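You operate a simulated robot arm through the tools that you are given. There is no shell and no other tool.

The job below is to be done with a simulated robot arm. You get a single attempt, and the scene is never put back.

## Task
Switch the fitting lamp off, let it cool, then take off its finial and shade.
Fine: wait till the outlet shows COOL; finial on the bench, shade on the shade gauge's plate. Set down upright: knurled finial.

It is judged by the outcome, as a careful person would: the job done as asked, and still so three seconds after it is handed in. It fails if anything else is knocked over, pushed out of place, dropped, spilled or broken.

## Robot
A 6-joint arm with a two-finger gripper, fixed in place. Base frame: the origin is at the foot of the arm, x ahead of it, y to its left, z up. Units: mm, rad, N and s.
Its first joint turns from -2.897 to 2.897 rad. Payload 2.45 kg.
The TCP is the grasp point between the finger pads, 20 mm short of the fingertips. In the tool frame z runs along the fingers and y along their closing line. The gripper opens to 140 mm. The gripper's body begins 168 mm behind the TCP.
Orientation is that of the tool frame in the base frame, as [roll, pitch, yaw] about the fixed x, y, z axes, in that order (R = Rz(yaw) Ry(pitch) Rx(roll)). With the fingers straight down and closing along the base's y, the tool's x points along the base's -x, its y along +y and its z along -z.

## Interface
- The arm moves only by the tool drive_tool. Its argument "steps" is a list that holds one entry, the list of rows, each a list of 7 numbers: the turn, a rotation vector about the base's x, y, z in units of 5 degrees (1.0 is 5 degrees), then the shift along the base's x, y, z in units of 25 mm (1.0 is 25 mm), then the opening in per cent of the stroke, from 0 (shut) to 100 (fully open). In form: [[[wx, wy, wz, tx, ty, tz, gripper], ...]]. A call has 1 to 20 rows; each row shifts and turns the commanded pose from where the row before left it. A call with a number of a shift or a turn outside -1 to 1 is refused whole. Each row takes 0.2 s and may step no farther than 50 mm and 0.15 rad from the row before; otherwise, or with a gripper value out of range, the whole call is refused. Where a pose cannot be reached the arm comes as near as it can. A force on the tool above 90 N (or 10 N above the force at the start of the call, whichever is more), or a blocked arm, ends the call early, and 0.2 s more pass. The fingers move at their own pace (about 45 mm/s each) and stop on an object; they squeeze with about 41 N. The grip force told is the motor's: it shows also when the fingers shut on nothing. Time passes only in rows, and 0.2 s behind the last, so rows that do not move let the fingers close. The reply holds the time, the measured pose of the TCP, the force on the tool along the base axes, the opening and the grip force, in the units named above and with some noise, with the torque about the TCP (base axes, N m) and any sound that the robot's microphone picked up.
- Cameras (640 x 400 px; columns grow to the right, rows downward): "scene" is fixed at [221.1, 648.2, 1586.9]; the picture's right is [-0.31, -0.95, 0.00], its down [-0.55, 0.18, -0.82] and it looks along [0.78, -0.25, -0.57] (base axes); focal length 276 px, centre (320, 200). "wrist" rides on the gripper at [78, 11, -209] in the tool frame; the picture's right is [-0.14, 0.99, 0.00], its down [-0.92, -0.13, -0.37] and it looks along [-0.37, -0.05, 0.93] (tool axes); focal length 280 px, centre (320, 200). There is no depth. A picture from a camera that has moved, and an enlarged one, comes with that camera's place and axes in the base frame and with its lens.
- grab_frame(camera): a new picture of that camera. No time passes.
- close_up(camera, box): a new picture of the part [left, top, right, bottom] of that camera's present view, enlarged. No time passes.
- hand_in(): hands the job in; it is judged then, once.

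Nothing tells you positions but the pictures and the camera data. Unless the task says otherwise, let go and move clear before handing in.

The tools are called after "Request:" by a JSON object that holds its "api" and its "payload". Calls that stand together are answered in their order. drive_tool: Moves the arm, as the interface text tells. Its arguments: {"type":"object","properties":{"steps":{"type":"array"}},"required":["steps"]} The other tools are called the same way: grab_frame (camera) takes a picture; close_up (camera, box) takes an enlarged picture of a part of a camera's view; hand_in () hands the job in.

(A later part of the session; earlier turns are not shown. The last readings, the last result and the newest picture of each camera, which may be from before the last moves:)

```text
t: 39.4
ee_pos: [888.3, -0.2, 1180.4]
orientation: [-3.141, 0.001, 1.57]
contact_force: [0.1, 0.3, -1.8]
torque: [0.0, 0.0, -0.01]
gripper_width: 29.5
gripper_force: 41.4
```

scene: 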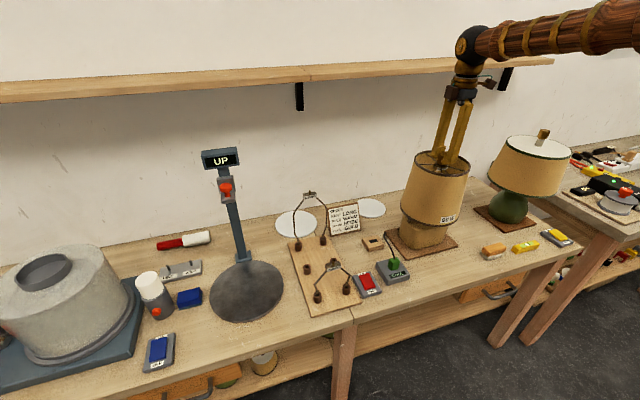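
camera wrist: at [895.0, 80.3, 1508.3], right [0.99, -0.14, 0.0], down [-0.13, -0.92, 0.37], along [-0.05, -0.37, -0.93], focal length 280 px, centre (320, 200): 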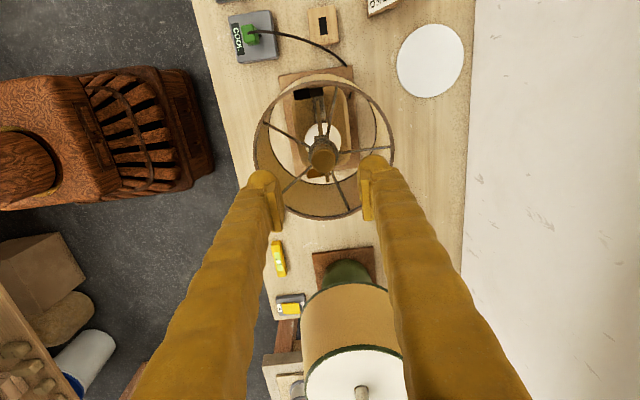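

Gripped again, with no side load. Now the second 180° counter-clockwise stroke, in two halves, feeding upward slightly.

Request:
{"api": "drive_tool", "payload": {"steps": [[[0, 0, 1, 0, 0, 0.003, 10], [0, 0, 1, 0, 0, 0.003, 10], [0, 0, 1, 0, 0, 0.003, 10], [0, 0, 1, 0, 0, 0.003, 10], [0, 0, 1, 0, 0, 0.003, 10], [0, 0, 1, 0, 0, 0.003, 10], [0, 0, 1, 0, 0, 0.003, 10], [0, 0, 1, 0, 0, 0.003, 10], [0, 0, 1, 0, 0, 0.003, 10], [0, 0, 1, 0, 0, 0.003, 10], [0, 0, 1, 0, 0, 0.003, 10], [0, 0, 1, 0, 0, 0.003, 10], [0, 0, 1, 0, 0, 0.003, 10], [0, 0, 1, 0, 0, 0.003, 10], [0, 0, 1, 0, 0, 0.003, 10], [0, 0, 1, 0, 0, 0.003, 10], [0, 0, 1, 0, 0, 0.003, 10], [0, 0, 1, 0, 0, 0.003, 10]]]}}

Request:
{"api": "close_up", "payload": {"camera": "scene", "box": [395, 120, 475, 170]}}

```text
t: 43.2
ee_pos: [889.1, -0.0, 1184.2]
orientation: [3.141, 0.0, -3.141]
contact_force: [0.8, -0.4, -1.7]
torque: [-0.01, -0.14, 0.0]
gripper_width: 29.3
gripper_force: 41.2
```

```text
8.00 times, centred on (435, 145) of scene
camera zoom: at [221.1, 648.2, 1586.9], right [-0.31, -0.95, 0.0], down [-0.55, 0.18, -0.82], along [0.78, -0.25, -0.57], focal length 2207 px, centre (-600, 640)
```

zoom: 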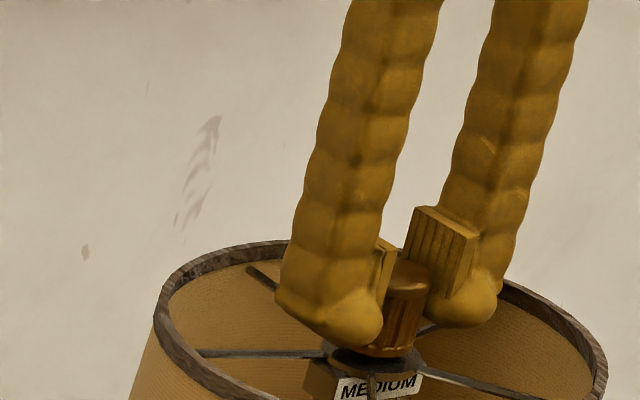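

Request:
{"api": "drive_tool", "payload": {"steps": [[[0, 0, 1, 0, 0, 0.003, 10], [0, 0, 1, 0, 0, 0.003, 10], [0, 0, 1, 0, 0, 0.003, 10], [0, 0, 1, 0, 0, 0.003, 10], [0, 0, 1, 0, 0, 0.003, 10], [0, 0, 1, 0, 0, 0.003, 10], [0, 0, 1, 0, 0, 0.003, 10], [0, 0, 1, 0, 0, 0.003, 10], [0, 0, 1, 0, 0, 0.003, 10], [0, 0, 1, 0, 0, 0.003, 10], [0, 0, 1, 0, 0, 0.003, 10], [0, 0, 1, 0, 0, 0.003, 10], [0, 0, 1, 0, 0, 0.003, 10], [0, 0, 1, 0, 0, 0.003, 10], [0, 0, 1, 0, 0, 0.003, 10], [0, 0, 1, 0, 0, 0.003, 10], [0, 0, 1, 0, 0, 0.003, 10], [0, 0, 1, 0, 0, 0.003, 10]]]}}

Request:
{"api": "close_up", "payload": {"camera": "scene", "box": [395, 120, 475, 170]}}

Request:
{"api": "close_up", "payload": {"camera": "wrist", "box": [260, 110, 380, 220]}}

```text
t: 47.0
ee_pos: [889.5, 0.3, 1185.9]
orientation: [-3.14, -0.001, -1.568]
contact_force: [-0.5, 1.1, -5.6]
torque: [-0.17, -0.06, -0.05]
gripper_width: 29.6
gripper_force: 41.4
```

```text
8.00 times, centred on (435, 145) of scene
camera zoom: at [221.1, 648.2, 1586.9], right [-0.31, -0.95, 0.0], down [-0.55, 0.18, -0.82], along [0.78, -0.25, -0.57], focal length 2207 px, centre (-600, 640)
```

zoom: 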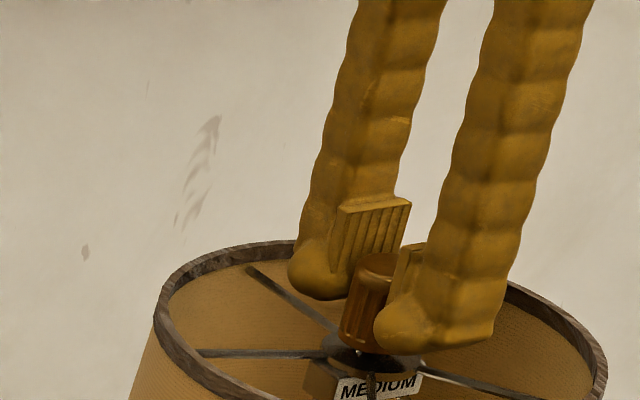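

```text
3.64 times, centred on (320, 165) of wrist
camera zoom: at [876.4, -77.4, 1394.8], right [-0.99, 0.14, 0.0], down [0.13, 0.92, 0.37], along [0.05, 0.37, -0.93], focal length 1020 px, centre (320, 327)
```

zoom: 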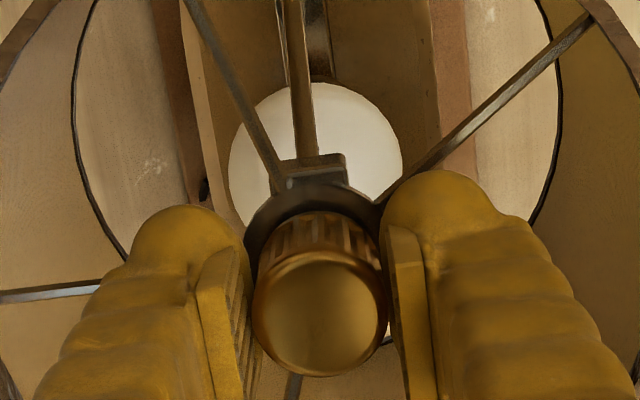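

After one full turn, the stud shows below the finial, but it still holds (pull of about 6 N). I'll release, turn back and take another stroke.

Request:
{"api": "drive_tool", "payload": {"steps": [[[0, 0, 0, 0, 0, 0, 45], [0, 0, 0, 0, 0, 0, 45], [0, 0, -1, 0, 0, 0, 45], [0, 0, -1, 0, 0, 0, 45], [0, 0, -1, 0, 0, 0, 45], [0, 0, -1, 0, 0, 0, 45], [0, 0, -1, 0, 0, 0, 45], [0, 0, -1, 0, 0, 0, 45], [0, 0, -1, 0, 0, 0, 45], [0, 0, -1, 0, 0, 0, 45], [0, 0, -1, 0, 0, 0, 45], [0, 0, -1, 0, 0, 0, 45], [0, 0, -1, 0, 0, 0, 45], [0, 0, -1, 0, 0, 0, 45], [0, 0, -1, 0, 0, 0, 45], [0, 0, -1, 0, 0, 0, 45], [0, 0, -1, 0, 0, 0, 45], [0, 0, -1, 0, 0, 0, 45], [0, 0, -1, 0, 0, 0, 45], [0, 0, -1, 0, 0, 0, 45]]]}}

Request:
{"api": "close_up", "payload": {"camera": "scene", "box": [395, 120, 475, 170]}}

Request:
{"api": "drive_tool", "payload": {"steps": [[[0, 0, -1, 0, 0, 0, 45], [0, 0, -1, 0, 0, 0, 45], [0, 0, -1, 0, 0, 0, 45], [0, 0, -1, 0, 0, 0, 45], [0, 0, -1, 0, 0, 0, 45], [0, 0, -1, 0, 0, 0, 45], [0, 0, -1, 0, 0, 0, 45], [0, 0, -1, 0, 0, 0, 45], [0, 0, -1, 0, 0, 0, 45], [0, 0, -1, 0, 0, 0, 45], [0, 0, -1, 0, 0, 0, 45], [0, 0, -1, 0, 0, 0, 45], [0, 0, -1, 0, 0, 0, 45], [0, 0, -1, 0, 0, 0, 45], [0, 0, -1, 0, 0, 0, 45], [0, 0, -1, 0, 0, 0, 45], [0, 0, -1, 0, 0, 0, 45], [0, 0, -1, 0, 0, 0, 45], [0, 0, 0, 0, 0, 0, 45]]]}}

Request:
{"api": "close_up", "payload": {"camera": "scene", "box": [395, 120, 475, 170]}}

```text
t: 51.2
ee_pos: [889.1, 0.2, 1183.6]
orientation: [3.141, -0.001, 3.14]
contact_force: [0.7, -0.7, -0.1]
torque: [0.01, 0.01, -0.02]
gripper_width: 63.1
gripper_force: 0.1
```

```text
8.00 times, centred on (435, 145) of scene
camera zoom: at [221.1, 648.2, 1586.9], right [-0.31, -0.95, 0.0], down [-0.55, 0.18, -0.82], along [0.78, -0.25, -0.57], focal length 2207 px, centre (-600, 640)
```

zoom: 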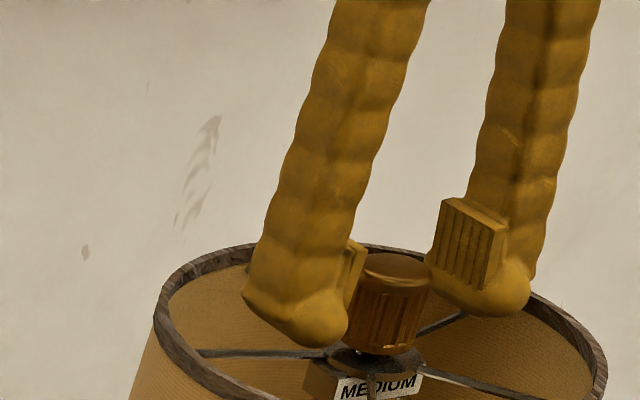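

```text
t: 55.2
ee_pos: [889.4, 0.6, 1184.2]
orientation: [-3.141, 0.001, 1.572]
contact_force: [-0.3, 0.5, -0.3]
torque: [-0.01, -0.01, 0.01]
gripper_width: 63.2
gripper_force: 0.0
```

```text
8.00 times, centred on (435, 145) of scene
camera zoom: at [221.1, 648.2, 1586.9], right [-0.31, -0.95, 0.0], down [-0.55, 0.18, -0.82], along [0.78, -0.25, -0.57], focal length 2207 px, centre (-600, 640)
```

zoom: 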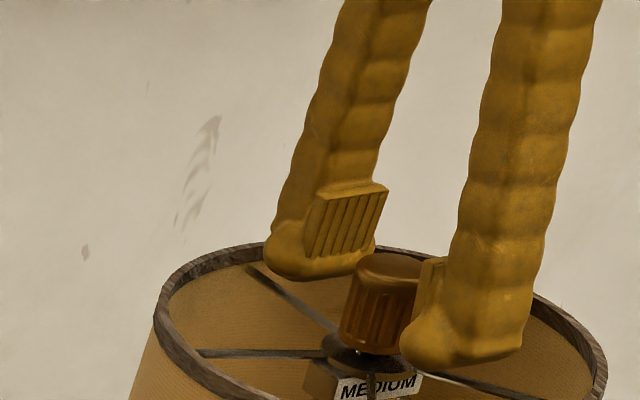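

The finial has risen about 5.5 mm in total and still stands straight on its stud. I'll grip and do the third stroke.

Request:
{"api": "drive_tool", "payload": {"steps": [[[0, 0, 0, 0, 0, 0, 10], [0, 0, 0, 0, 0, 0, 10], [0, 0, 0, 0, 0, 0, 10], [0, 0, 0, 0, 0, 0, 10], [0, 0, 1, 0, 0, 0.003, 10], [0, 0, 1, 0, 0, 0.003, 10], [0, 0, 1, 0, 0, 0.003, 10], [0, 0, 1, 0, 0, 0.003, 10], [0, 0, 1, 0, 0, 0.003, 10], [0, 0, 1, 0, 0, 0.003, 10], [0, 0, 1, 0, 0, 0.003, 10], [0, 0, 1, 0, 0, 0.003, 10], [0, 0, 1, 0, 0, 0.003, 10], [0, 0, 1, 0, 0, 0.003, 10], [0, 0, 1, 0, 0, 0.003, 10], [0, 0, 1, 0, 0, 0.003, 10], [0, 0, 1, 0, 0, 0.003, 10], [0, 0, 1, 0, 0, 0.003, 10], [0, 0, 1, 0, 0, 0.003, 10], [0, 0, 1, 0, 0, 0.003, 10]]]}}

Request:
{"api": "close_up", "payload": {"camera": "scene", "box": [395, 120, 475, 170]}}

```text
t: 59.4
ee_pos: [888.5, 0.4, 1187.5]
orientation: [-3.141, -0.001, 2.969]
contact_force: [-0.1, -0.4, -1.2]
torque: [-0.04, 0.01, -0.01]
gripper_width: 29.4
gripper_force: 40.9
```

```text
8.00 times, centred on (435, 145) of scene
camera zoom: at [221.1, 648.2, 1586.9], right [-0.31, -0.95, 0.0], down [-0.55, 0.18, -0.82], along [0.78, -0.25, -0.57], focal length 2207 px, centre (-600, 640)
```

zoom: 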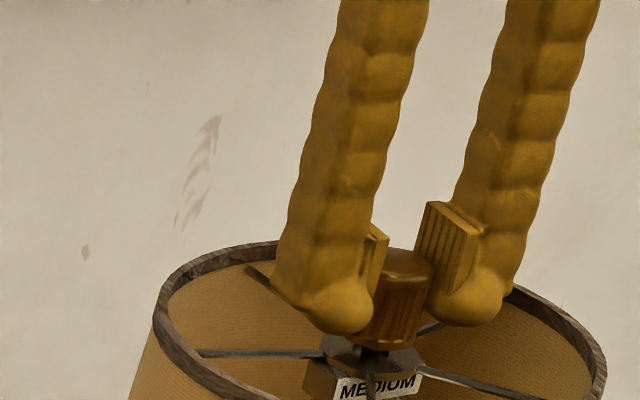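

The force is only about -1 N now, so it may be free. I'll test with a gentle 1.5 mm lift.

Request:
{"api": "drive_tool", "payload": {"steps": [[[0, 0, 0, 0, 0, 0.03, 10], [0, 0, 0, 0, 0, 0.03, 10], [0, 0, 0, 0, 0, 0, 10]]]}}

Request:
{"api": "close_up", "payload": {"camera": "scene", "box": [395, 120, 475, 170]}}

```text
t: 60.2
ee_pos: [888.5, 0.1, 1187.9]
orientation: [-3.142, 0.0, 2.968]
contact_force: [0.9, 0.2, 0.4]
torque: [0.02, -0.02, -0.02]
gripper_width: 29.3
gripper_force: 41.1
```

```text
8.00 times, centred on (435, 145) of scene
camera zoom: at [221.1, 648.2, 1586.9], right [-0.31, -0.95, 0.0], down [-0.55, 0.18, -0.82], along [0.78, -0.25, -0.57], focal length 2207 px, centre (-600, 640)
```

zoom: 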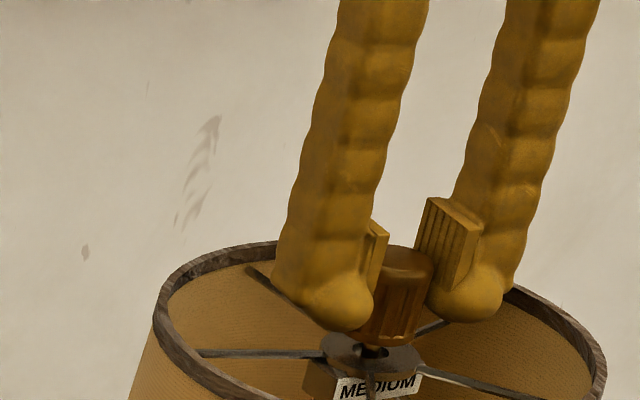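

The finial is free of its stud: it lifted with no load. I'll raise it straight up and check that only the finial comes along.

Request:
{"api": "drive_tool", "payload": {"steps": [[[0, 0, 0, 0, 0, 0.2, 10], [0, 0, 0, 0, 0, 0.3, 10], [0, 0, 0, 0, 0, 0.4, 10], [0, 0, 0, 0, 0, 0.6, 10], [0, 0, 0, 0, 0, 0.8, 10], [0, 0, 0, 0, 0, 0.8, 10], [0, 0, 0, 0, 0, 0.8, 10]]]}}

Request:
{"api": "close_up", "payload": {"camera": "scene", "box": [395, 90, 475, 170]}}

Request:
{"api": "grab_frame", "payload": {"camera": "wrist"}}

```text
t: 61.8
ee_pos: [888.8, 2.4, 1285.7]
orientation: [-3.141, 0.001, 2.968]
contact_force: [-0.4, 0.3, -0.1]
torque: [-0.04, 0.03, 0.01]
gripper_width: 29.2
gripper_force: 40.5
```

```text
5.00 times, centred on (435, 130) of scene
camera zoom: at [221.1, 648.2, 1586.9], right [-0.31, -0.95, 0.0], down [-0.55, 0.18, -0.82], along [0.78, -0.25, -0.57], focal length 1380 px, centre (-255, 550)
```

zoom: 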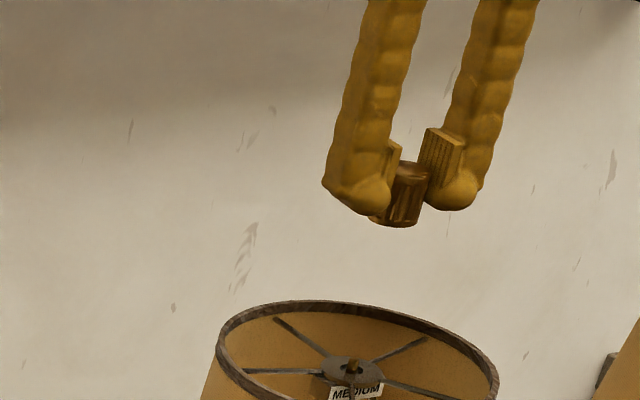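

```text
taken
camera wrist: at [812.3, 26.7, 1495.5], right [0.31, 0.95, 0.0], down [0.88, -0.28, 0.37], along [0.35, -0.11, -0.93], focal length 280 px, centre (320, 200)
```

wrist: 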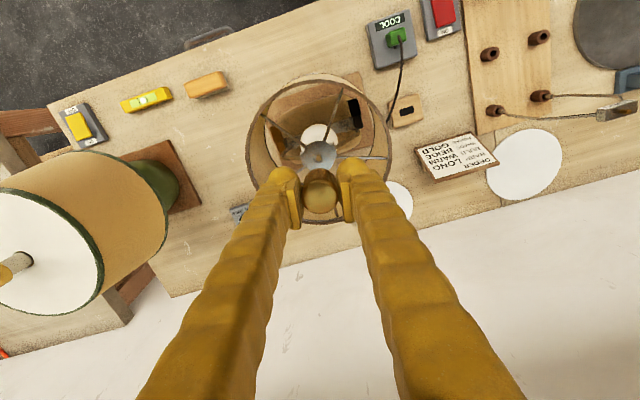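

The finial is in the gripper and the shade, stud and lamp stayed put. I'll carry it to the clear patch of bench in front, around (712, 70), and lower part way.

Request:
{"api": "drive_tool", "payload": {"steps": [[[0, 0, 0.25, -0.885, 0.338, 0, 10], [0, 0, 0.25, -0.885, 0.338, 0, 10], [0, 0, 0.25, -0.885, 0.338, 0, 10], [0, 0, 0.25, -0.885, 0.338, 0, 10], [0, 0, 0.25, -0.885, 0.338, 0, 10], [0, 0, 0.25, -0.885, 0.338, 0, 10], [0, 0, 0.25, -0.885, 0.338, 0, 10], [0, 0, 0.25, -0.885, 0.338, 0, 10], [0, 0, 0, 0, 0, -0.6, 10], [0, 0, 0, 0, 0, -0.9, 10], [0, 0, 0, 0, 0, -0.9, 10], [0, 0, 0, 0, 0, -0.9, 10], [0, 0, 0, 0, 0, -0.9, 10], [0, 0, 0, 0, 0, -0.9, 10], [0, 0, 0, 0, 0, -0.9, 10], [0, 0, 0, 0, 0, -0.9, 10], [0, 0, 0, 0, 0, -0.9, 10]]]}}

Request:
{"api": "grab_frame", "payload": {"camera": "wrist"}}

Request:
{"api": "grab_frame", "payload": {"camera": "scene"}}

```text
t: 65.4
ee_pos: [711.9, 68.7, 1091.0]
orientation: [3.141, -0.002, -3.14]
contact_force: [-1.1, 0.7, -0.7]
torque: [-0.01, -0.03, 0.05]
gripper_width: 29.5
gripper_force: 40.8
```

```text
taken
camera wrist: at [631.3, 79.8, 1300.4], right [0.14, 0.99, 0.0], down [0.92, -0.13, 0.37], along [0.36, -0.05, -0.93], focal length 280 px, centre (320, 200)
```

wrist: 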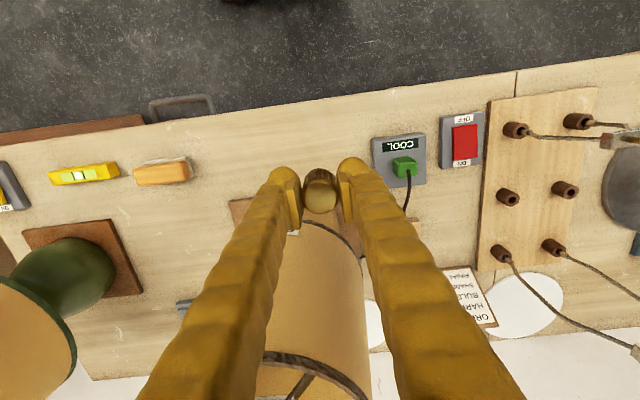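

```text
taken
```

scene: 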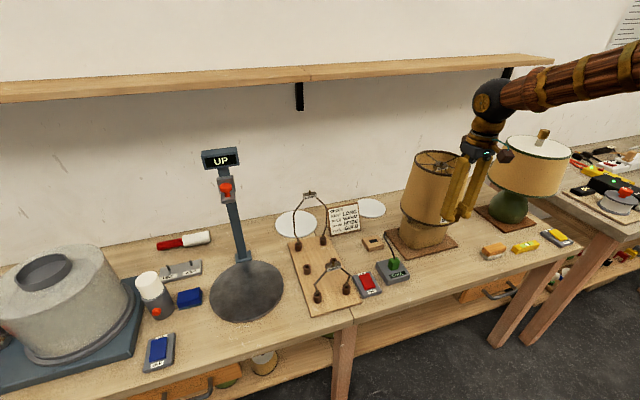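

The spot below is clear bench. I'll lower close to it, then ease down in small steps until light contact.

Request:
{"api": "drive_tool", "payload": {"steps": [[[0, 0, 0, 0, 0, -1, 10], [0, 0, 0, 0, 0, -1, 10], [0, 0, 0, 0, 0, -1, 10], [0, 0, 0, 0, 0, -1, 10], [0, 0, 0, 0, 0, -1, 10], [0, 0, 0, 0, 0, -1, 10], [0, 0, 0, 0, 0, -1, 10], [0, 0, 0, 0, 0, -1, 10], [0, 0, 0, 0, 0, -0.8, 10], [0, 0, 0, 0, 0, -0.5, 10], [0, 0, 0, 0, 0, 0, 10]]]}}

Request:
{"api": "close_up", "payload": {"camera": "scene", "box": [400, 200, 500, 290]}}

```text
t: 67.8
ee_pos: [710.8, 70.2, 857.3]
orientation: [-3.141, 0.0, -3.141]
contact_force: [-0.7, 0.1, 0.7]
torque: [-0.01, 0.0, 0.02]
gripper_width: 29.3
gripper_force: 40.6
```

```text
4.44 times, centred on (450, 245) of scene
camera zoom: at [221.1, 648.2, 1586.9], right [-0.31, -0.95, 0.0], down [-0.55, 0.18, -0.82], along [0.78, -0.25, -0.57], focal length 1226 px, centre (-258, 0)
```

zoom: 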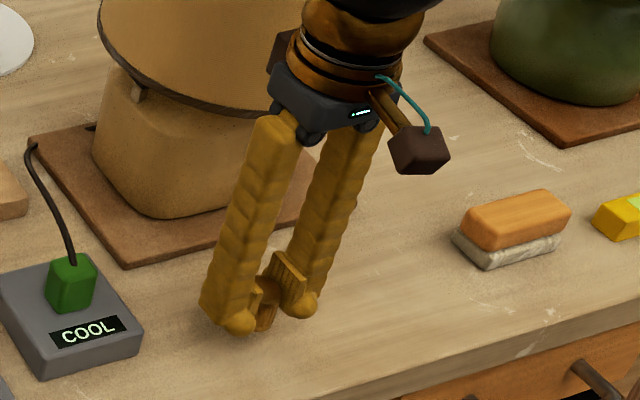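

Request:
{"api": "drive_tool", "payload": {"steps": [[[0, 0, 0, 0, 0, -0.3, 10], [0, 0, 0, 0, 0, -0.3, 10], [0, 0, 0, 0, 0, -0.2, 10], [0, 0, 0, 0, 0, -0.1, 10], [0, 0, 0, 0, 0, 0, 10]]]}}

Request:
{"api": "close_up", "payload": {"camera": "scene", "box": [420, 240, 490, 290]}}

```text
t: 69.0
ee_pos: [712.7, 68.0, 834.8]
orientation: [3.14, 0.002, -3.139]
contact_force: [0.7, -0.1, -1.5]
torque: [0.01, -0.03, -0.02]
gripper_width: 29.4
gripper_force: 41.2
```

```text
8.00 times, centred on (455, 265) of scene
camera zoom: at [221.1, 648.2, 1586.9], right [-0.31, -0.95, 0.0], down [-0.55, 0.18, -0.82], along [0.78, -0.25, -0.57], focal length 2207 px, centre (-760, -320)
```

zoom: 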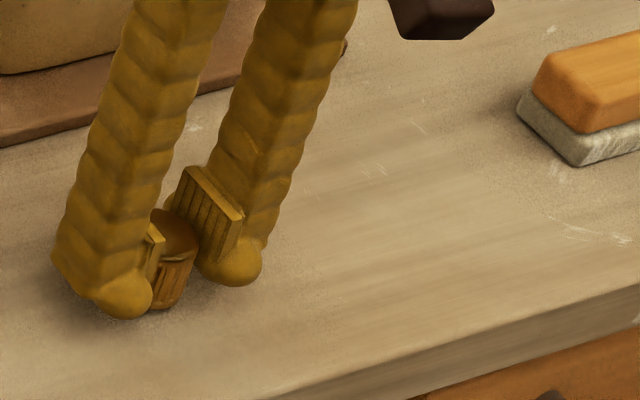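

Request:
{"api": "drive_tool", "payload": {"steps": [[[0, 0, 0, 0, 0, -0.08, 10], [0, 0, 0, 0, 0, -0.08, 10], [0, 0, 0, 0, 0, 0, 10]]]}}

```text
t: 69.8
ee_pos: [712.4, 68.4, 831.4]
orientation: [-3.14, 0.0, 3.141]
contact_force: [0.1, 0.6, 0.5]
torque: [-0.02, 0.03, 0.01]
gripper_width: 29.3
gripper_force: 40.5
```

Request:
{"api": "drive_tool", "payload": {"steps": [[[0, 0, 0, 0, 0, -0.06, 10], [0, 0, 0, 0, 0, -0.06, 10], [0, 0, 0, 0, 0, 0, 10]]]}}

```text
t: 70.6
ee_pos: [711.9, 68.8, 828.1]
orientation: [-3.14, 0.001, -3.141]
contact_force: [-2.4, -0.8, 7.4]
torque: [-0.04, -0.02, -0.03]
gripper_width: 29.3
gripper_force: 40.9
```

The finial's base now rests on the bench with about 7 N of contact. I'll let go, wait a moment, and lift clear.

Request:
{"api": "drive_tool", "payload": {"steps": [[[0, 0, 0, 0, 0, 0, 24], [0, 0, 0, 0, 0, 0, 30], [0, 0, 0, 0, 0, 0, 45], [0, 0, 0, 0, 0, 0, 45], [0, 0, 0, 0, 0, 0, 45]]]}}

Request:
{"api": "close_up", "payload": {"camera": "scene", "box": [420, 240, 490, 290]}}

Request:
{"api": "close_up", "payload": {"camera": "wrist", "box": [240, 100, 400, 240]}}

```text
t: 71.8
ee_pos: [712.2, 70.0, 828.1]
orientation: [3.14, 0.001, -3.141]
contact_force: [0.8, 1.1, -0.4]
torque: [0.0, 0.01, 0.03]
gripper_width: 62.8
gripper_force: 0.0
```

```text
8.00 times, centred on (455, 265) of scene
camera zoom: at [221.1, 648.2, 1586.9], right [-0.31, -0.95, 0.0], down [-0.55, 0.18, -0.82], along [0.78, -0.25, -0.57], focal length 2207 px, centre (-760, -320)
```

zoom: 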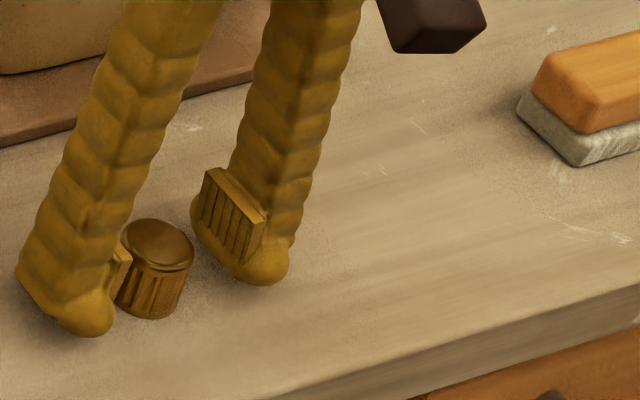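

```text
2.86 times, centred on (320, 170) of wrist
camera zoom: at [632.5, 80.0, 1038.6], right [0.14, 0.99, 0.0], down [0.92, -0.13, 0.37], along [0.37, -0.05, -0.93], focal length 801 px, centre (320, 286)
```

zoom: 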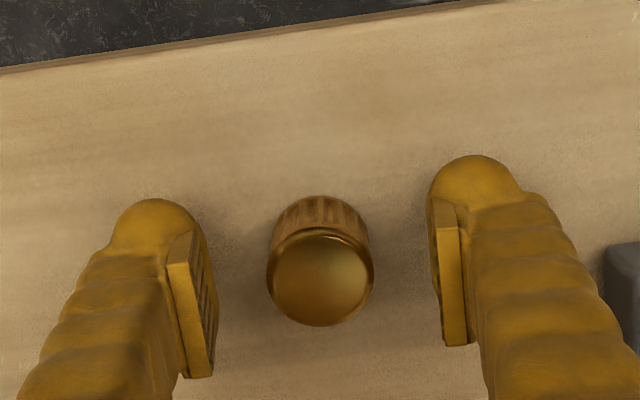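

The finial stands upright on the bench at about (712, 70). I'll rise straight up the way I came, then inspect the shade for the grasp.

Request:
{"api": "drive_tool", "payload": {"steps": [[[0, 0, 0, 0, 0, 0.3, 45], [0, 0, 0, 0, 0, 0.6, 45], [0, 0, 0, 0, 0, 1, 45], [0, 0, 0, 0, 0, 1, 45], [0, 0, 0, 0, 0, 1, 45], [0, 0, 0, 0, 0, 1, 45], [0, 0, 0, 0, 0, 1, 45], [0, 0, 0, 0, 0, 1, 45], [0, 0, 0, 0, 0, 1, 45], [0, 0, 0, 0, 0, 1, 45], [0, 0, 0, 0, 0, 1, 45], [0, 0, 0, 0, 0, 1, 45], [0, 0, 0, 0, 0, 1, 45], [0, 0, 0, 0, 0, 1, 45], [0, 0, 0, 0, 0, 1, 45], [0, 0, 0, 0, 0, 1, 45], [0, 0, 0, 0, 0, 1, 45], [0, 0, 0, 0, 0, 1, 45], [0, 0, 0, 0, 0, 1, 45], [0, 0, 0, 0, 0, 1, 45]]]}}

Request:
{"api": "close_up", "payload": {"camera": "scene", "box": [400, 140, 500, 290]}}

Request:
{"api": "grab_frame", "payload": {"camera": "wrist"}}

```text
t: 76.0
ee_pos: [712.1, 69.5, 1301.0]
orientation: [-3.141, -0.001, -3.141]
contact_force: [-0.4, -0.6, -0.6]
torque: [-0.04, 0.02, 0.0]
gripper_width: 62.9
gripper_force: 0.0
```

```text
2.67 times, centred on (450, 215) of scene
camera zoom: at [221.1, 648.2, 1586.9], right [-0.31, -0.95, 0.0], down [-0.55, 0.18, -0.82], along [0.78, -0.25, -0.57], focal length 736 px, centre (-27, 160)
```

zoom: 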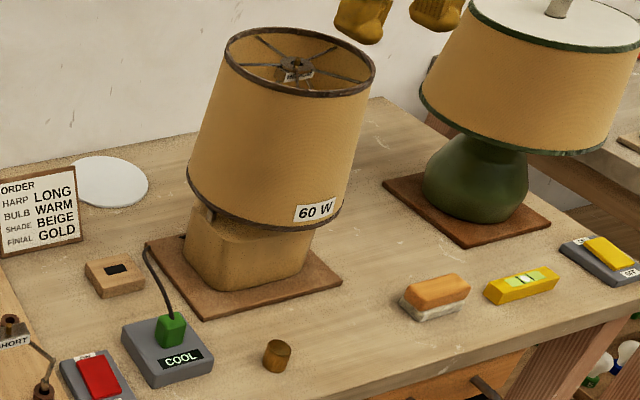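

```text
taken
camera wrist: at [631.9, 80.1, 1511.2], right [0.14, 0.99, 0.0], down [0.92, -0.13, 0.37], along [0.36, -0.05, -0.93], focal length 280 px, centre (320, 200)
```

wrist: 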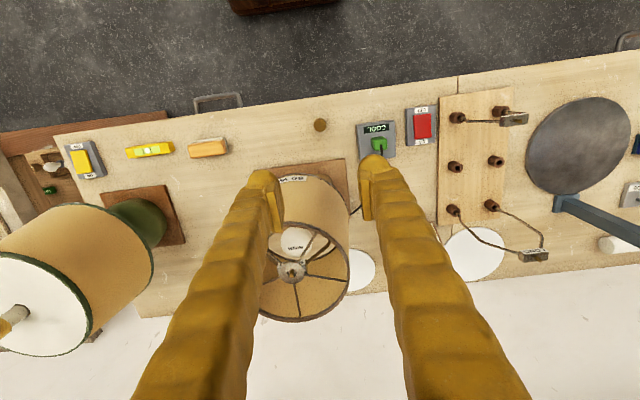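

The finial stands alone on clear bench, and the shade rests on the harp with its near-side rim between two spokes, a good grasp point. Before lifting it, I'll check with the empty gripper that the arm can reach the gauge plate at that grasp angle.

Request:
{"api": "drive_tool", "payload": {"steps": [[[0, 0, 1, 0, 0.87, 0, 28], [0, 0, 1, 0, 0.87, 0, 28], [0, 0, 1, 0, 0.87, 0, 28], [0, 0, 1, 0, 0.87, 0, 28], [0, 0, 1, 0, 0.87, 0, 28], [0, 0, 1, 0, 0.87, 0, 28], [0, 0, 1, 0, 0.87, 0, 28], [0, 0, 1, 0, 0.87, 0, 28], [0, 0, 1, 0, 0.87, 0, 28], [0, 0, 1, 0, 0.87, 0, 28], [0, 0, 1, 0, 0.87, 0, 28], [0, 0, 1, 0, 0.87, 0, 28], [0, 0, 1, 0, 0.87, 0, 28], [0, 0, 1, 0, 0.87, 0, 28], [0, 0, 1, 0, 0.87, 0, 28], [0, 0, 1, 0, 0.87, 0, 28], [0, 0, 1, 0, 0.87, 0, 28], [0, 0, 1, 0, 0.87, 0, 28], [0, 0, 1, 0, 0.87, 0, 28], [0, 0, 1, 0, 0.87, 0, 28]]]}}

Request:
{"api": "drive_tool", "payload": {"steps": [[[0, 0, 1, 0.2, 0.87, 0, 28], [0, 0, 1, 0.4, 0.87, 0, 28], [0, 0, 1, 0.4, 0.87, -0.5, 28], [0, 0, 1, 0.4, 0.87, -1, 28], [0, 0, 1, 0.4, 0.87, -1, 28], [0, 0, 0.9, 0.4, 0.87, -1, 28], [0, 0, 0, 0.4, 0.1, -1, 28], [0, 0, 0, 0, 0, -1, 28], [0, 0, 0, 0, 0, -1, 28]]]}}

Request:
{"api": "grab_frame", "payload": {"camera": "scene"}}

Request:
{"api": "grab_frame", "payload": {"camera": "wrist"}}

```text
t: 80.2
ee_pos: [712.7, 506.2, 1301.6]
orientation: [-3.141, -0.001, -1.395]
contact_force: [0.1, 0.6, 0.0]
torque: [0.0, 0.01, 0.01]
gripper_width: 39.0
gripper_force: 0.1
```

```text
t: 82.2
ee_pos: [776.2, 637.2, 1138.9]
orientation: [-3.141, 0.0, -0.881]
contact_force: [-0.6, 0.6, 0.6]
torque: [0.0, 0.03, 0.01]
gripper_width: 39.3
gripper_force: 0.0
```

```text
taken
```

scene: 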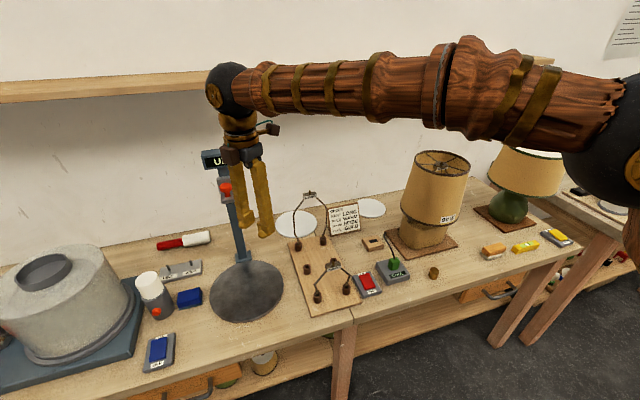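

```text
taken
camera wrist: at [816.4, 571.1, 1349.9], right [-0.85, -0.52, 0.0], down [-0.49, 0.79, 0.37], along [-0.19, 0.31, -0.93], focal length 280 px, centre (320, 200)
```

wrist: 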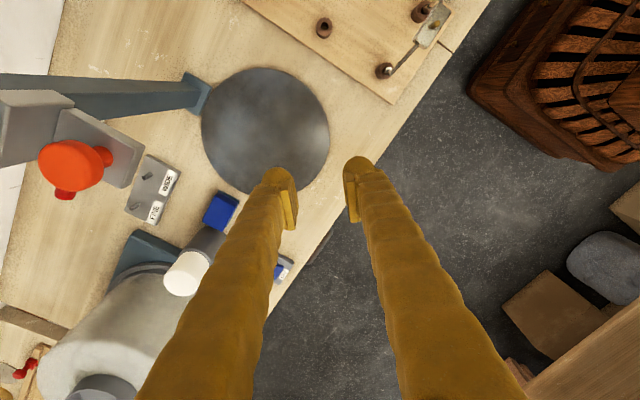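

The arm reaches there easily. I'll check from here the plate's exact centre and the red knob, which sticks out over the plate.

Request:
{"api": "close_up", "payload": {"camera": "wrist", "box": [180, 50, 350, 210]}}

Request:
{"api": "close_up", "payload": {"camera": "wrist", "box": [0, 60, 220, 230]}}

Request:
{"api": "close_up", "payload": {"camera": "scene", "box": [190, 140, 300, 330]}}

```text
2.50 times, centred on (265, 130) of wrist
camera zoom: at [816.4, 571.1, 1349.9], right [-0.85, -0.52, 0.0], down [-0.49, 0.79, 0.37], along [-0.19, 0.31, -0.93], focal length 701 px, centre (458, 375)
```

zoom: 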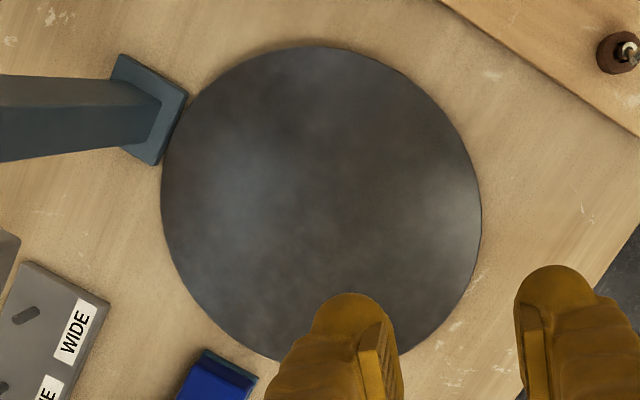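

```text
2.35 times, centred on (110, 145) of wrist
camera zoom: at [816.4, 571.1, 1349.9], right [-0.85, -0.52, 0.0], down [-0.49, 0.79, 0.37], along [-0.19, 0.31, -0.93], focal length 660 px, centre (814, 329)
```

zoom: 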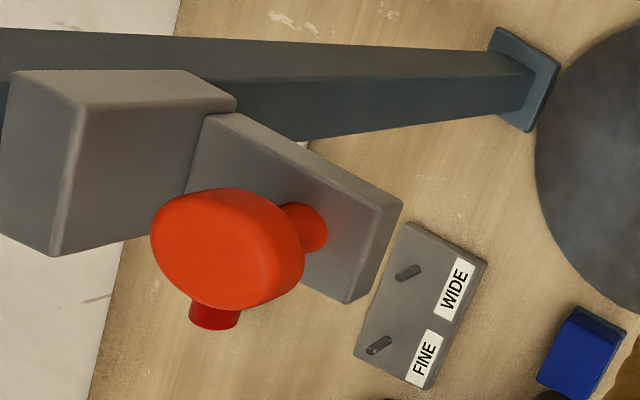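

```text
2.11 times, centred on (245, 235) of scene
camera zoom: at [221.1, 648.2, 1586.9], right [-0.31, -0.95, 0.0], down [-0.55, 0.18, -0.82], along [0.78, -0.25, -0.57], focal length 581 px, centre (478, 126)
```

zoom: 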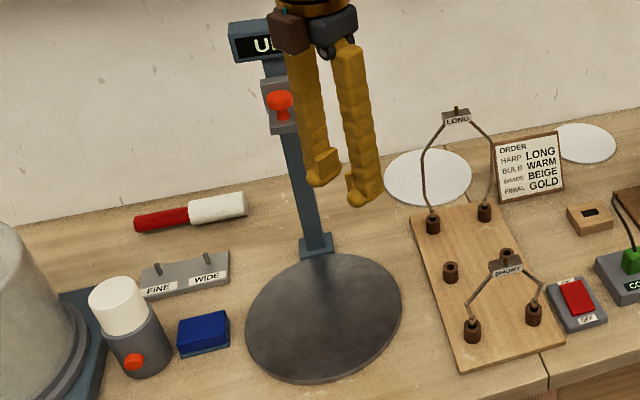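

The plate's centre comes out at about (863, 695), radius 121. The knob sits at about (933, 698, 1164), so the shade must slide in beneath it with its rim below z≈1120. I'll test the final low grasp position for reach.

Request:
{"api": "drive_tool", "payload": {"steps": [[[0, 0, 0, 0.25, 0, -1, 28], [0, 0, 0, 0.25, 0, -1, 28], [0, 0, 0, 0, 0, -1, 28], [0, 0, 0, 0, 0, -1, 28], [0, 0, 0, 0, 0, -1, 28], [0, 0, 0, 0, 0, -1, 28], [0, 0, 0, 0, 0, 0, 28]]]}}

Request:
{"api": "grab_frame", "payload": {"camera": "scene"}}

Request:
{"api": "grab_frame", "payload": {"camera": "wrist"}}

```text
t: 83.8
ee_pos: [789.9, 638.6, 988.7]
orientation: [3.141, 0.0, -0.881]
contact_force: [0.1, 0.1, -0.1]
torque: [-0.01, 0.0, -0.01]
gripper_width: 39.2
gripper_force: 0.1
```

```text
taken
```

scene: 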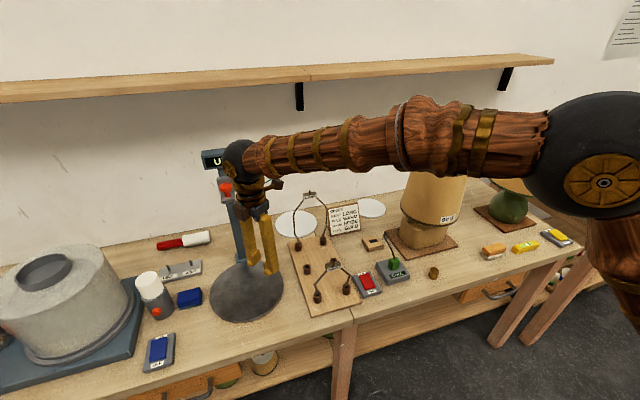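

```text
taken
camera wrist: at [828.5, 571.9, 1198.8], right [-0.85, -0.52, 0.0], down [-0.49, 0.79, 0.37], along [-0.19, 0.31, -0.93], focal length 280 px, centre (320, 200)
```

wrist: 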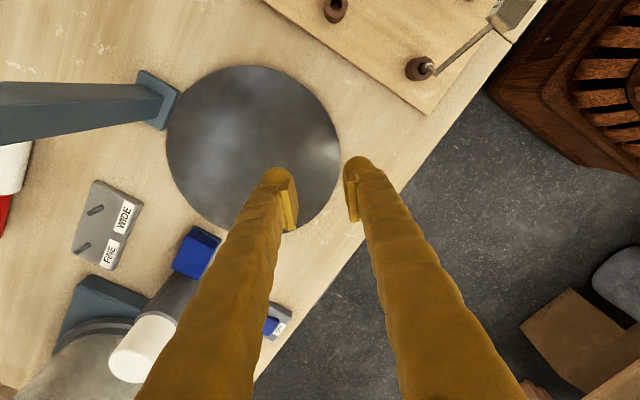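

Reach is fine at (790, 638, 989). I'll go back up and return above the lamp's near rim at about (801, 1), fingers closing along x.

Request:
{"api": "drive_tool", "payload": {"steps": [[[0, 0, 0, 0, 0, 1, 28], [0, 0, 0, 0, 0, 1, 28], [0, 0, 0, 0, 0, 1, 28], [0, 0, 0, 0, 0, 1, 28], [0, 0, 0, 0, 0, 1, 28], [0, 0, 0, 0, 0, 1, 28], [0, 0, 0, 0, 0, 1, 28], [0, 0, 0, 0, 0, 1, 28], [0, 0, 0, 0, 0, 1, 28], [0, 0, 0, 0, 0, 1, 28], [0, 0, 0, 0, 0, 1, 28], [0, 0, 0, 0, -0.5, 1, 28], [0, 0, 0, 0, -1, 0.9, 28], [0, 0, 0, 0, -1, 0, 28], [0, 0, 0, 0, -1, 0, 28], [0, 0, 0, 0, -1, 0, 28], [0, 0, 0, 0, -1, 0, 28], [0, 0, 0, 0, -1, 0, 28], [0, 0, 0, 0, -1, 0, 28], [0, 0, 0, 0, -1, 0, 28]]]}}

Request:
{"api": "drive_tool", "payload": {"steps": [[[0, 0, -0.5, 0.03, -1, 0, 28], [0, 0, -0.5, 0.03, -1, 0, 28], [0, 0, -0.5, 0.03, -1, 0, 28], [0, 0, -0.5, 0.03, -1, 0, 28], [0, 0, -0.5, 0.03, -1, 0, 28], [0, 0, -0.5, 0.03, -1, 0, 28], [0, 0, -0.5, 0.03, -1, 0, 28], [0, 0, -0.5, 0.03, -1, 0, 28], [0, 0, -0.5, 0.03, -1, 0, 28], [0, 0, -0.5, 0.03, -1, 0, 28], [0, 0, -0.5, 0.03, -1, 0, 28], [0, 0, -0.5, 0.03, -1, 0, 28], [0, 0, -0.5, 0.03, -1, 0, 28], [0, 0, -0.5, 0.03, -1, 0, 28], [0, 0, -0.5, 0.03, -1, 0, 28], [0, 0, -0.4, 0.03, -1, 0, 28], [0, 0, 0, 0, -1, 0, 28], [0, 0, 0, 0, 0, 0, 28]]]}}

Request:
{"api": "grab_frame", "payload": {"camera": "wrist"}}

```text
t: 88.0
ee_pos: [787.0, 424.9, 1310.8]
orientation: [-3.141, -0.001, -0.882]
contact_force: [0.6, -0.3, -0.2]
torque: [-0.01, 0.01, 0.01]
gripper_width: 39.0
gripper_force: 0.0
```

```text
t: 91.8
ee_pos: [801.0, -1.5, 1310.6]
orientation: [3.141, 0.001, -1.571]
contact_force: [0.7, -0.3, -0.1]
torque: [0.0, 0.01, -0.01]
gripper_width: 39.2
gripper_force: 0.0
```

```text
taken
camera wrist: at [789.4, -79.9, 1521.0], right [-0.99, 0.14, 0.0], down [0.13, 0.92, 0.37], along [0.05, 0.37, -0.93], focal length 280 px, centre (320, 200)
```

wrist: 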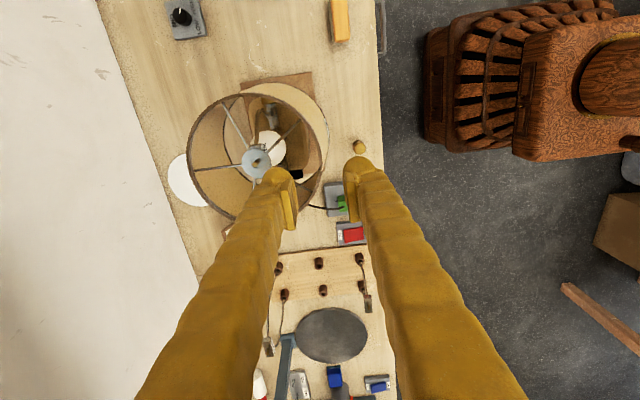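

Request:
{"api": "close_up", "payload": {"camera": "wrist", "box": [180, 70, 380, 230]}}

Request:
{"api": "close_up", "payload": {"camera": "scene", "box": [395, 120, 475, 170]}}

Request:
{"api": "close_up", "payload": {"camera": "scene", "box": [390, 140, 480, 240]}}

```text
2.50 times, centred on (280, 150) of wrist
camera zoom: at [789.4, -79.9, 1521.0], right [-0.99, 0.14, 0.0], down [0.13, 0.92, 0.37], along [0.05, 0.37, -0.93], focal length 701 px, centre (420, 325)
```

zoom: 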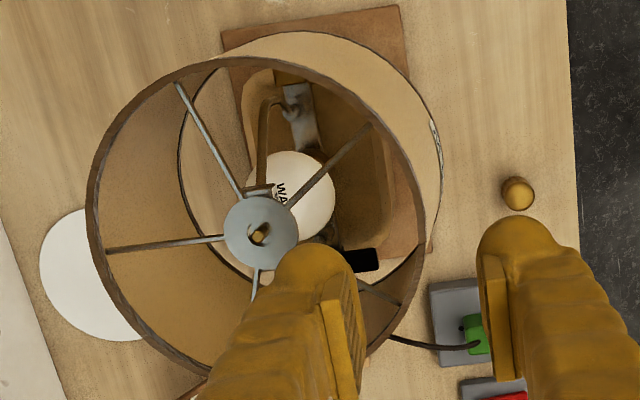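

```text
8.00 times, centred on (435, 145) of scene
camera zoom: at [221.1, 648.2, 1586.9], right [-0.31, -0.95, 0.0], down [-0.55, 0.18, -0.82], along [0.78, -0.25, -0.57], focal length 2207 px, centre (-600, 640)
```

zoom: 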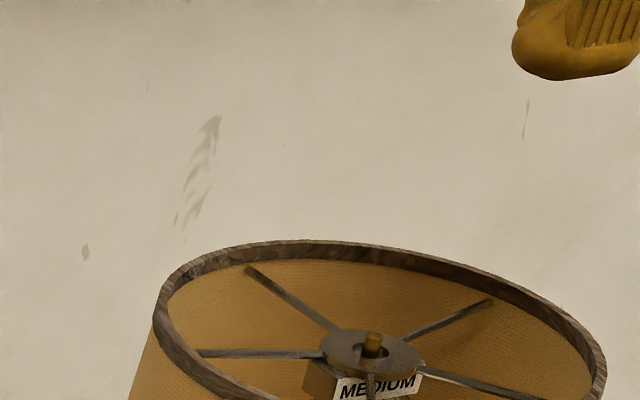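

```text
4.00 times, centred on (435, 190) of scene
camera zoom: at [221.1, 648.2, 1586.9], right [-0.31, -0.95, 0.0], down [-0.55, 0.18, -0.82], along [0.78, -0.25, -0.57], focal length 1104 px, centre (-140, 240)
```

zoom: 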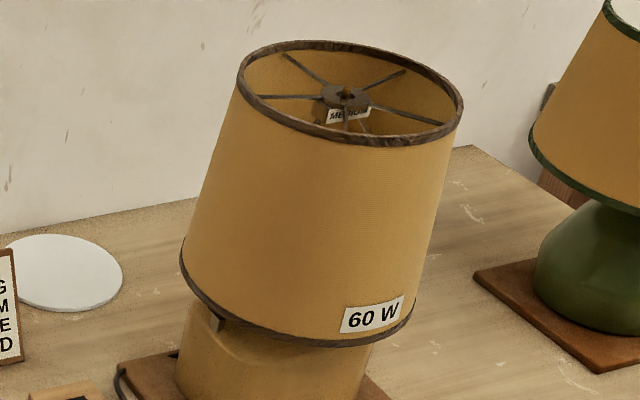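

The near rim's outer edge is at x≈798 with the wall midline near x 801, exactly under the TCP, and the spokes lie well to either side. I'll lower so that the fingers straddle the rim.

Request:
{"api": "drive_tool", "payload": {"steps": [[[0, 0, 0, 0, 0.1, -0.8, 28], [0, 0, 0, 0, 0, -0.8, 28], [0, 0, 0, 0, 0, -0.8, 28], [0, 0, 0, 0, 0, -0.8, 28], [0, 0, 0, 0, 0, -0.8, 28], [0, 0, 0, 0, 0, -0.6, 28], [0, 0, 0, 0, 0, 0, 28]]]}}

Request:
{"api": "grab_frame", "payload": {"camera": "wrist"}}

Request:
{"api": "close_up", "payload": {"camera": "scene", "box": [395, 120, 475, 190]}}

```text
t: 93.4
ee_pos: [801.9, 3.0, 1195.6]
orientation: [3.14, -0.001, -1.572]
contact_force: [0.0, -0.5, 0.3]
torque: [0.02, 0.02, -0.01]
gripper_width: 39.1
gripper_force: 0.0
```

```text
taken
camera wrist: at [789.5, -74.7, 1405.9], right [-0.99, 0.14, 0.0], down [0.13, 0.92, 0.37], along [0.05, 0.37, -0.93], focal length 280 px, centre (320, 200)
```

wrist: 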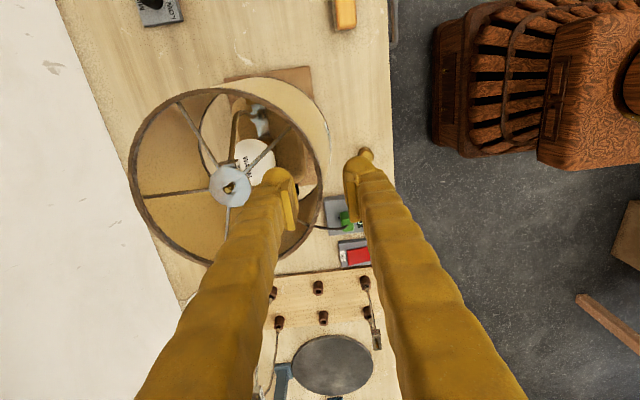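

```text
5.71 times, centred on (435, 155) of scene
camera zoom: at [221.1, 648.2, 1586.9], right [-0.31, -0.95, 0.0], down [-0.55, 0.18, -0.82], along [0.78, -0.25, -0.57], focal length 1577 px, centre (-337, 457)
```

zoom: 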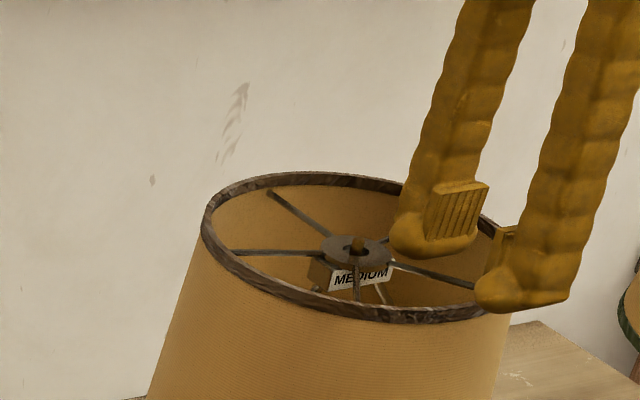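

The fingers straddle the rim, one inside and one outside. I'll lower the last 50 mm slowly, checking for contact.

Request:
{"api": "drive_tool", "payload": {"steps": [[[0, 0, 0, 0, -0.06, -0.4, 28], [0, 0, 0, 0, 0, -0.4, 28], [0, 0, 0, 0, 0, -0.4, 28], [0, 0, 0, 0, 0, -0.4, 28], [0, 0, 0, 0, 0, -0.4, 28], [0, 0, 0, 0, 0, 0, 28]]]}}

Request:
{"api": "close_up", "payload": {"camera": "scene", "box": [395, 120, 475, 190]}}

Request:
{"api": "close_up", "payload": {"camera": "wrist", "box": [220, 90, 420, 250]}}

```text
t: 94.8
ee_pos: [801.6, 1.7, 1145.7]
orientation: [3.142, 0.0, -1.57]
contact_force: [0.4, 0.0, 0.2]
torque: [0.01, 0.01, 0.01]
gripper_width: 39.2
gripper_force: 0.0
```

```text
5.71 times, centred on (435, 155) of scene
camera zoom: at [221.1, 648.2, 1586.9], right [-0.31, -0.95, 0.0], down [-0.55, 0.18, -0.82], along [0.78, -0.25, -0.57], focal length 1577 px, centre (-337, 457)
```

zoom: 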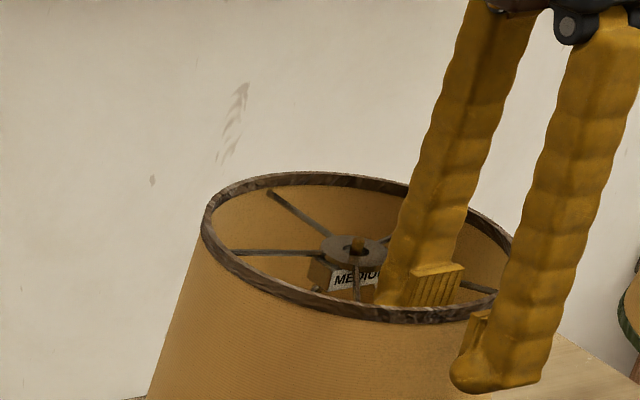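

```text
2.50 times, centred on (320, 170) of wrist
camera zoom: at [789.3, -76.4, 1356.1], right [-0.99, 0.14, 0.0], down [0.13, 0.92, 0.37], along [0.05, 0.37, -0.93], focal length 701 px, centre (320, 275)
```

zoom: 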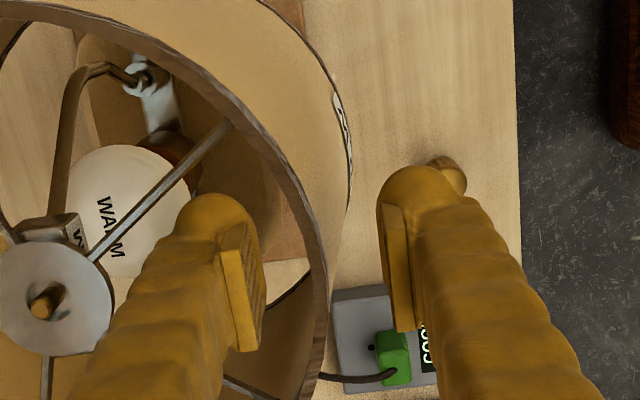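

The rim is centred between the pads with no contact. I'll go 6 mm deeper and close on the wall.

Request:
{"api": "drive_tool", "payload": {"steps": [[[0, 0, 0, 0, 0, -0.24, 28], [0, 0, 0, 0, 0, 0, 28], [0, 0, 0, 0, 0, 0, 0], [0, 0, 0, 0, 0, 0, 0], [0, 0, 0, 0, 0, 0, 0], [0, 0, 0, 0, 0, 0, 0], [0, 0, 0, 0, 0, 0, 0]]]}}

Request:
{"api": "close_up", "payload": {"camera": "scene", "box": [395, 120, 475, 190]}}

Request:
{"api": "close_up", "payload": {"camera": "wrist", "box": [220, 90, 420, 250]}}

```text
t: 96.4
ee_pos: [800.7, 1.6, 1141.5]
orientation: [-3.141, 0.001, -1.572]
contact_force: [-0.9, 0.1, 0.7]
torque: [0.0, 0.05, -0.01]
gripper_width: 6.0
gripper_force: 29.5
```

```text
5.71 times, centred on (435, 155) of scene
camera zoom: at [221.1, 648.2, 1586.9], right [-0.31, -0.95, 0.0], down [-0.55, 0.18, -0.82], along [0.78, -0.25, -0.57], focal length 1577 px, centre (-337, 457)
```

zoom: 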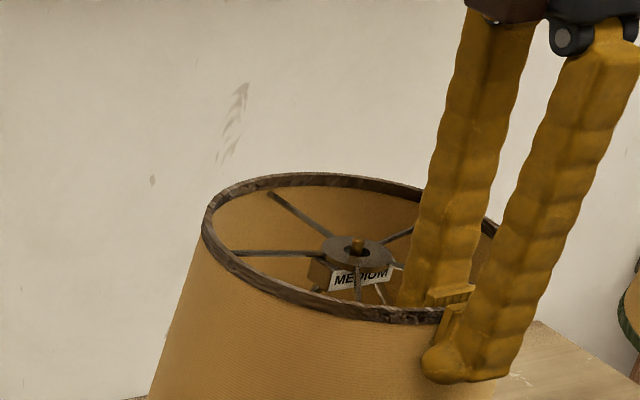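

```text
2.50 times, centred on (320, 170) of wrist
camera zoom: at [789.6, -76.2, 1350.5], right [-0.99, 0.14, 0.0], down [0.13, 0.92, 0.37], along [0.05, 0.37, -0.93], focal length 701 px, centre (320, 275)
```

zoom: 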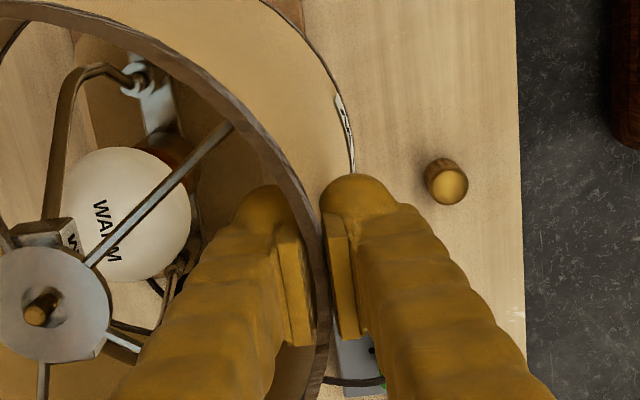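

Request:
{"api": "drive_tool", "payload": {"steps": [[[0, 0, 0, 0, 0, 0, 0], [0, 0, 0, 0, 0, 0, 0], [0, 0, 0, 0, 0, 0, 0], [0, 0, 0, 0, 0, 0, 0]]]}}

Request:
{"api": "close_up", "payload": {"camera": "wrist", "box": [270, 120, 370, 220]}}

```text
t: 97.4
ee_pos: [802.2, 1.0, 1140.3]
orientation: [3.142, 0.0, -1.572]
contact_force: [-0.5, 0.8, 0.6]
torque: [-0.02, 0.04, 0.01]
gripper_width: 6.0
gripper_force: 29.8
```

```text
4.00 times, centred on (320, 170) of wrist
camera zoom: at [789.6, -76.2, 1350.5], right [-0.99, 0.14, 0.0], down [0.13, 0.92, 0.37], along [0.05, 0.37, -0.93], focal length 1122 px, centre (320, 320)
```

zoom: 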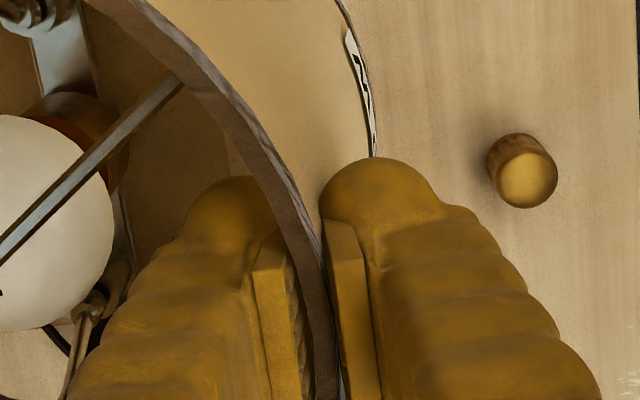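

The fingers stopped at 6 mm on the shade wall. I'll lift a few millimetres and read the load.

Request:
{"api": "drive_tool", "payload": {"steps": [[[0, 0, 0, 0, 0, 0.08, 0], [0, 0, 0, 0, 0, 0.12, 0], [0, 0, 0, 0, 0, 0.2, 0], [0, 0, 0, 0, 0, 0, 0]]]}}

Request:
{"api": "close_up", "payload": {"camera": "scene", "box": [395, 120, 475, 240]}}

Request:
{"api": "close_up", "payload": {"camera": "wrist", "box": [170, 90, 370, 250]}}

```text
t: 98.4
ee_pos: [802.4, 1.6, 1149.4]
orientation: [3.141, 0.002, -1.57]
contact_force: [-0.1, 0.1, -1.7]
torque: [0.0, 0.12, -0.01]
gripper_width: 6.0
gripper_force: 29.8
```

```text
3.33 times, centred on (435, 180) of scene
camera zoom: at [221.1, 648.2, 1586.9], right [-0.31, -0.95, 0.0], down [-0.55, 0.18, -0.82], along [0.78, -0.25, -0.57], focal length 920 px, centre (-63, 267)
```

zoom: 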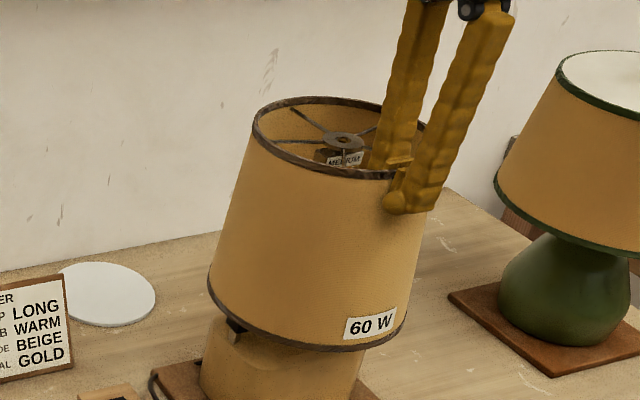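

```text
2.50 times, centred on (270, 170) of wrist
camera zoom: at [789.8, -76.6, 1360.3], right [-0.99, 0.14, 0.0], down [0.13, 0.92, 0.37], along [0.05, 0.37, -0.93], focal length 701 px, centre (445, 275)
```

zoom: 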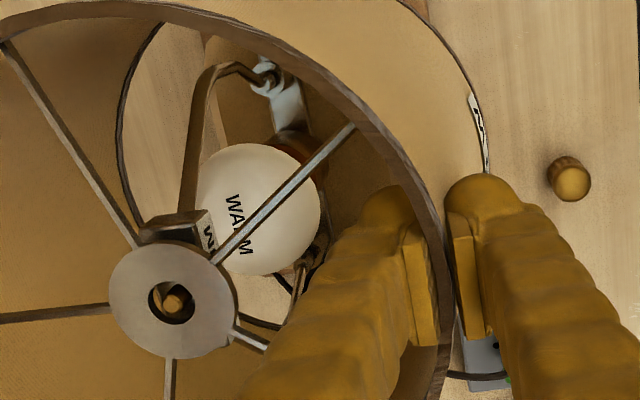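

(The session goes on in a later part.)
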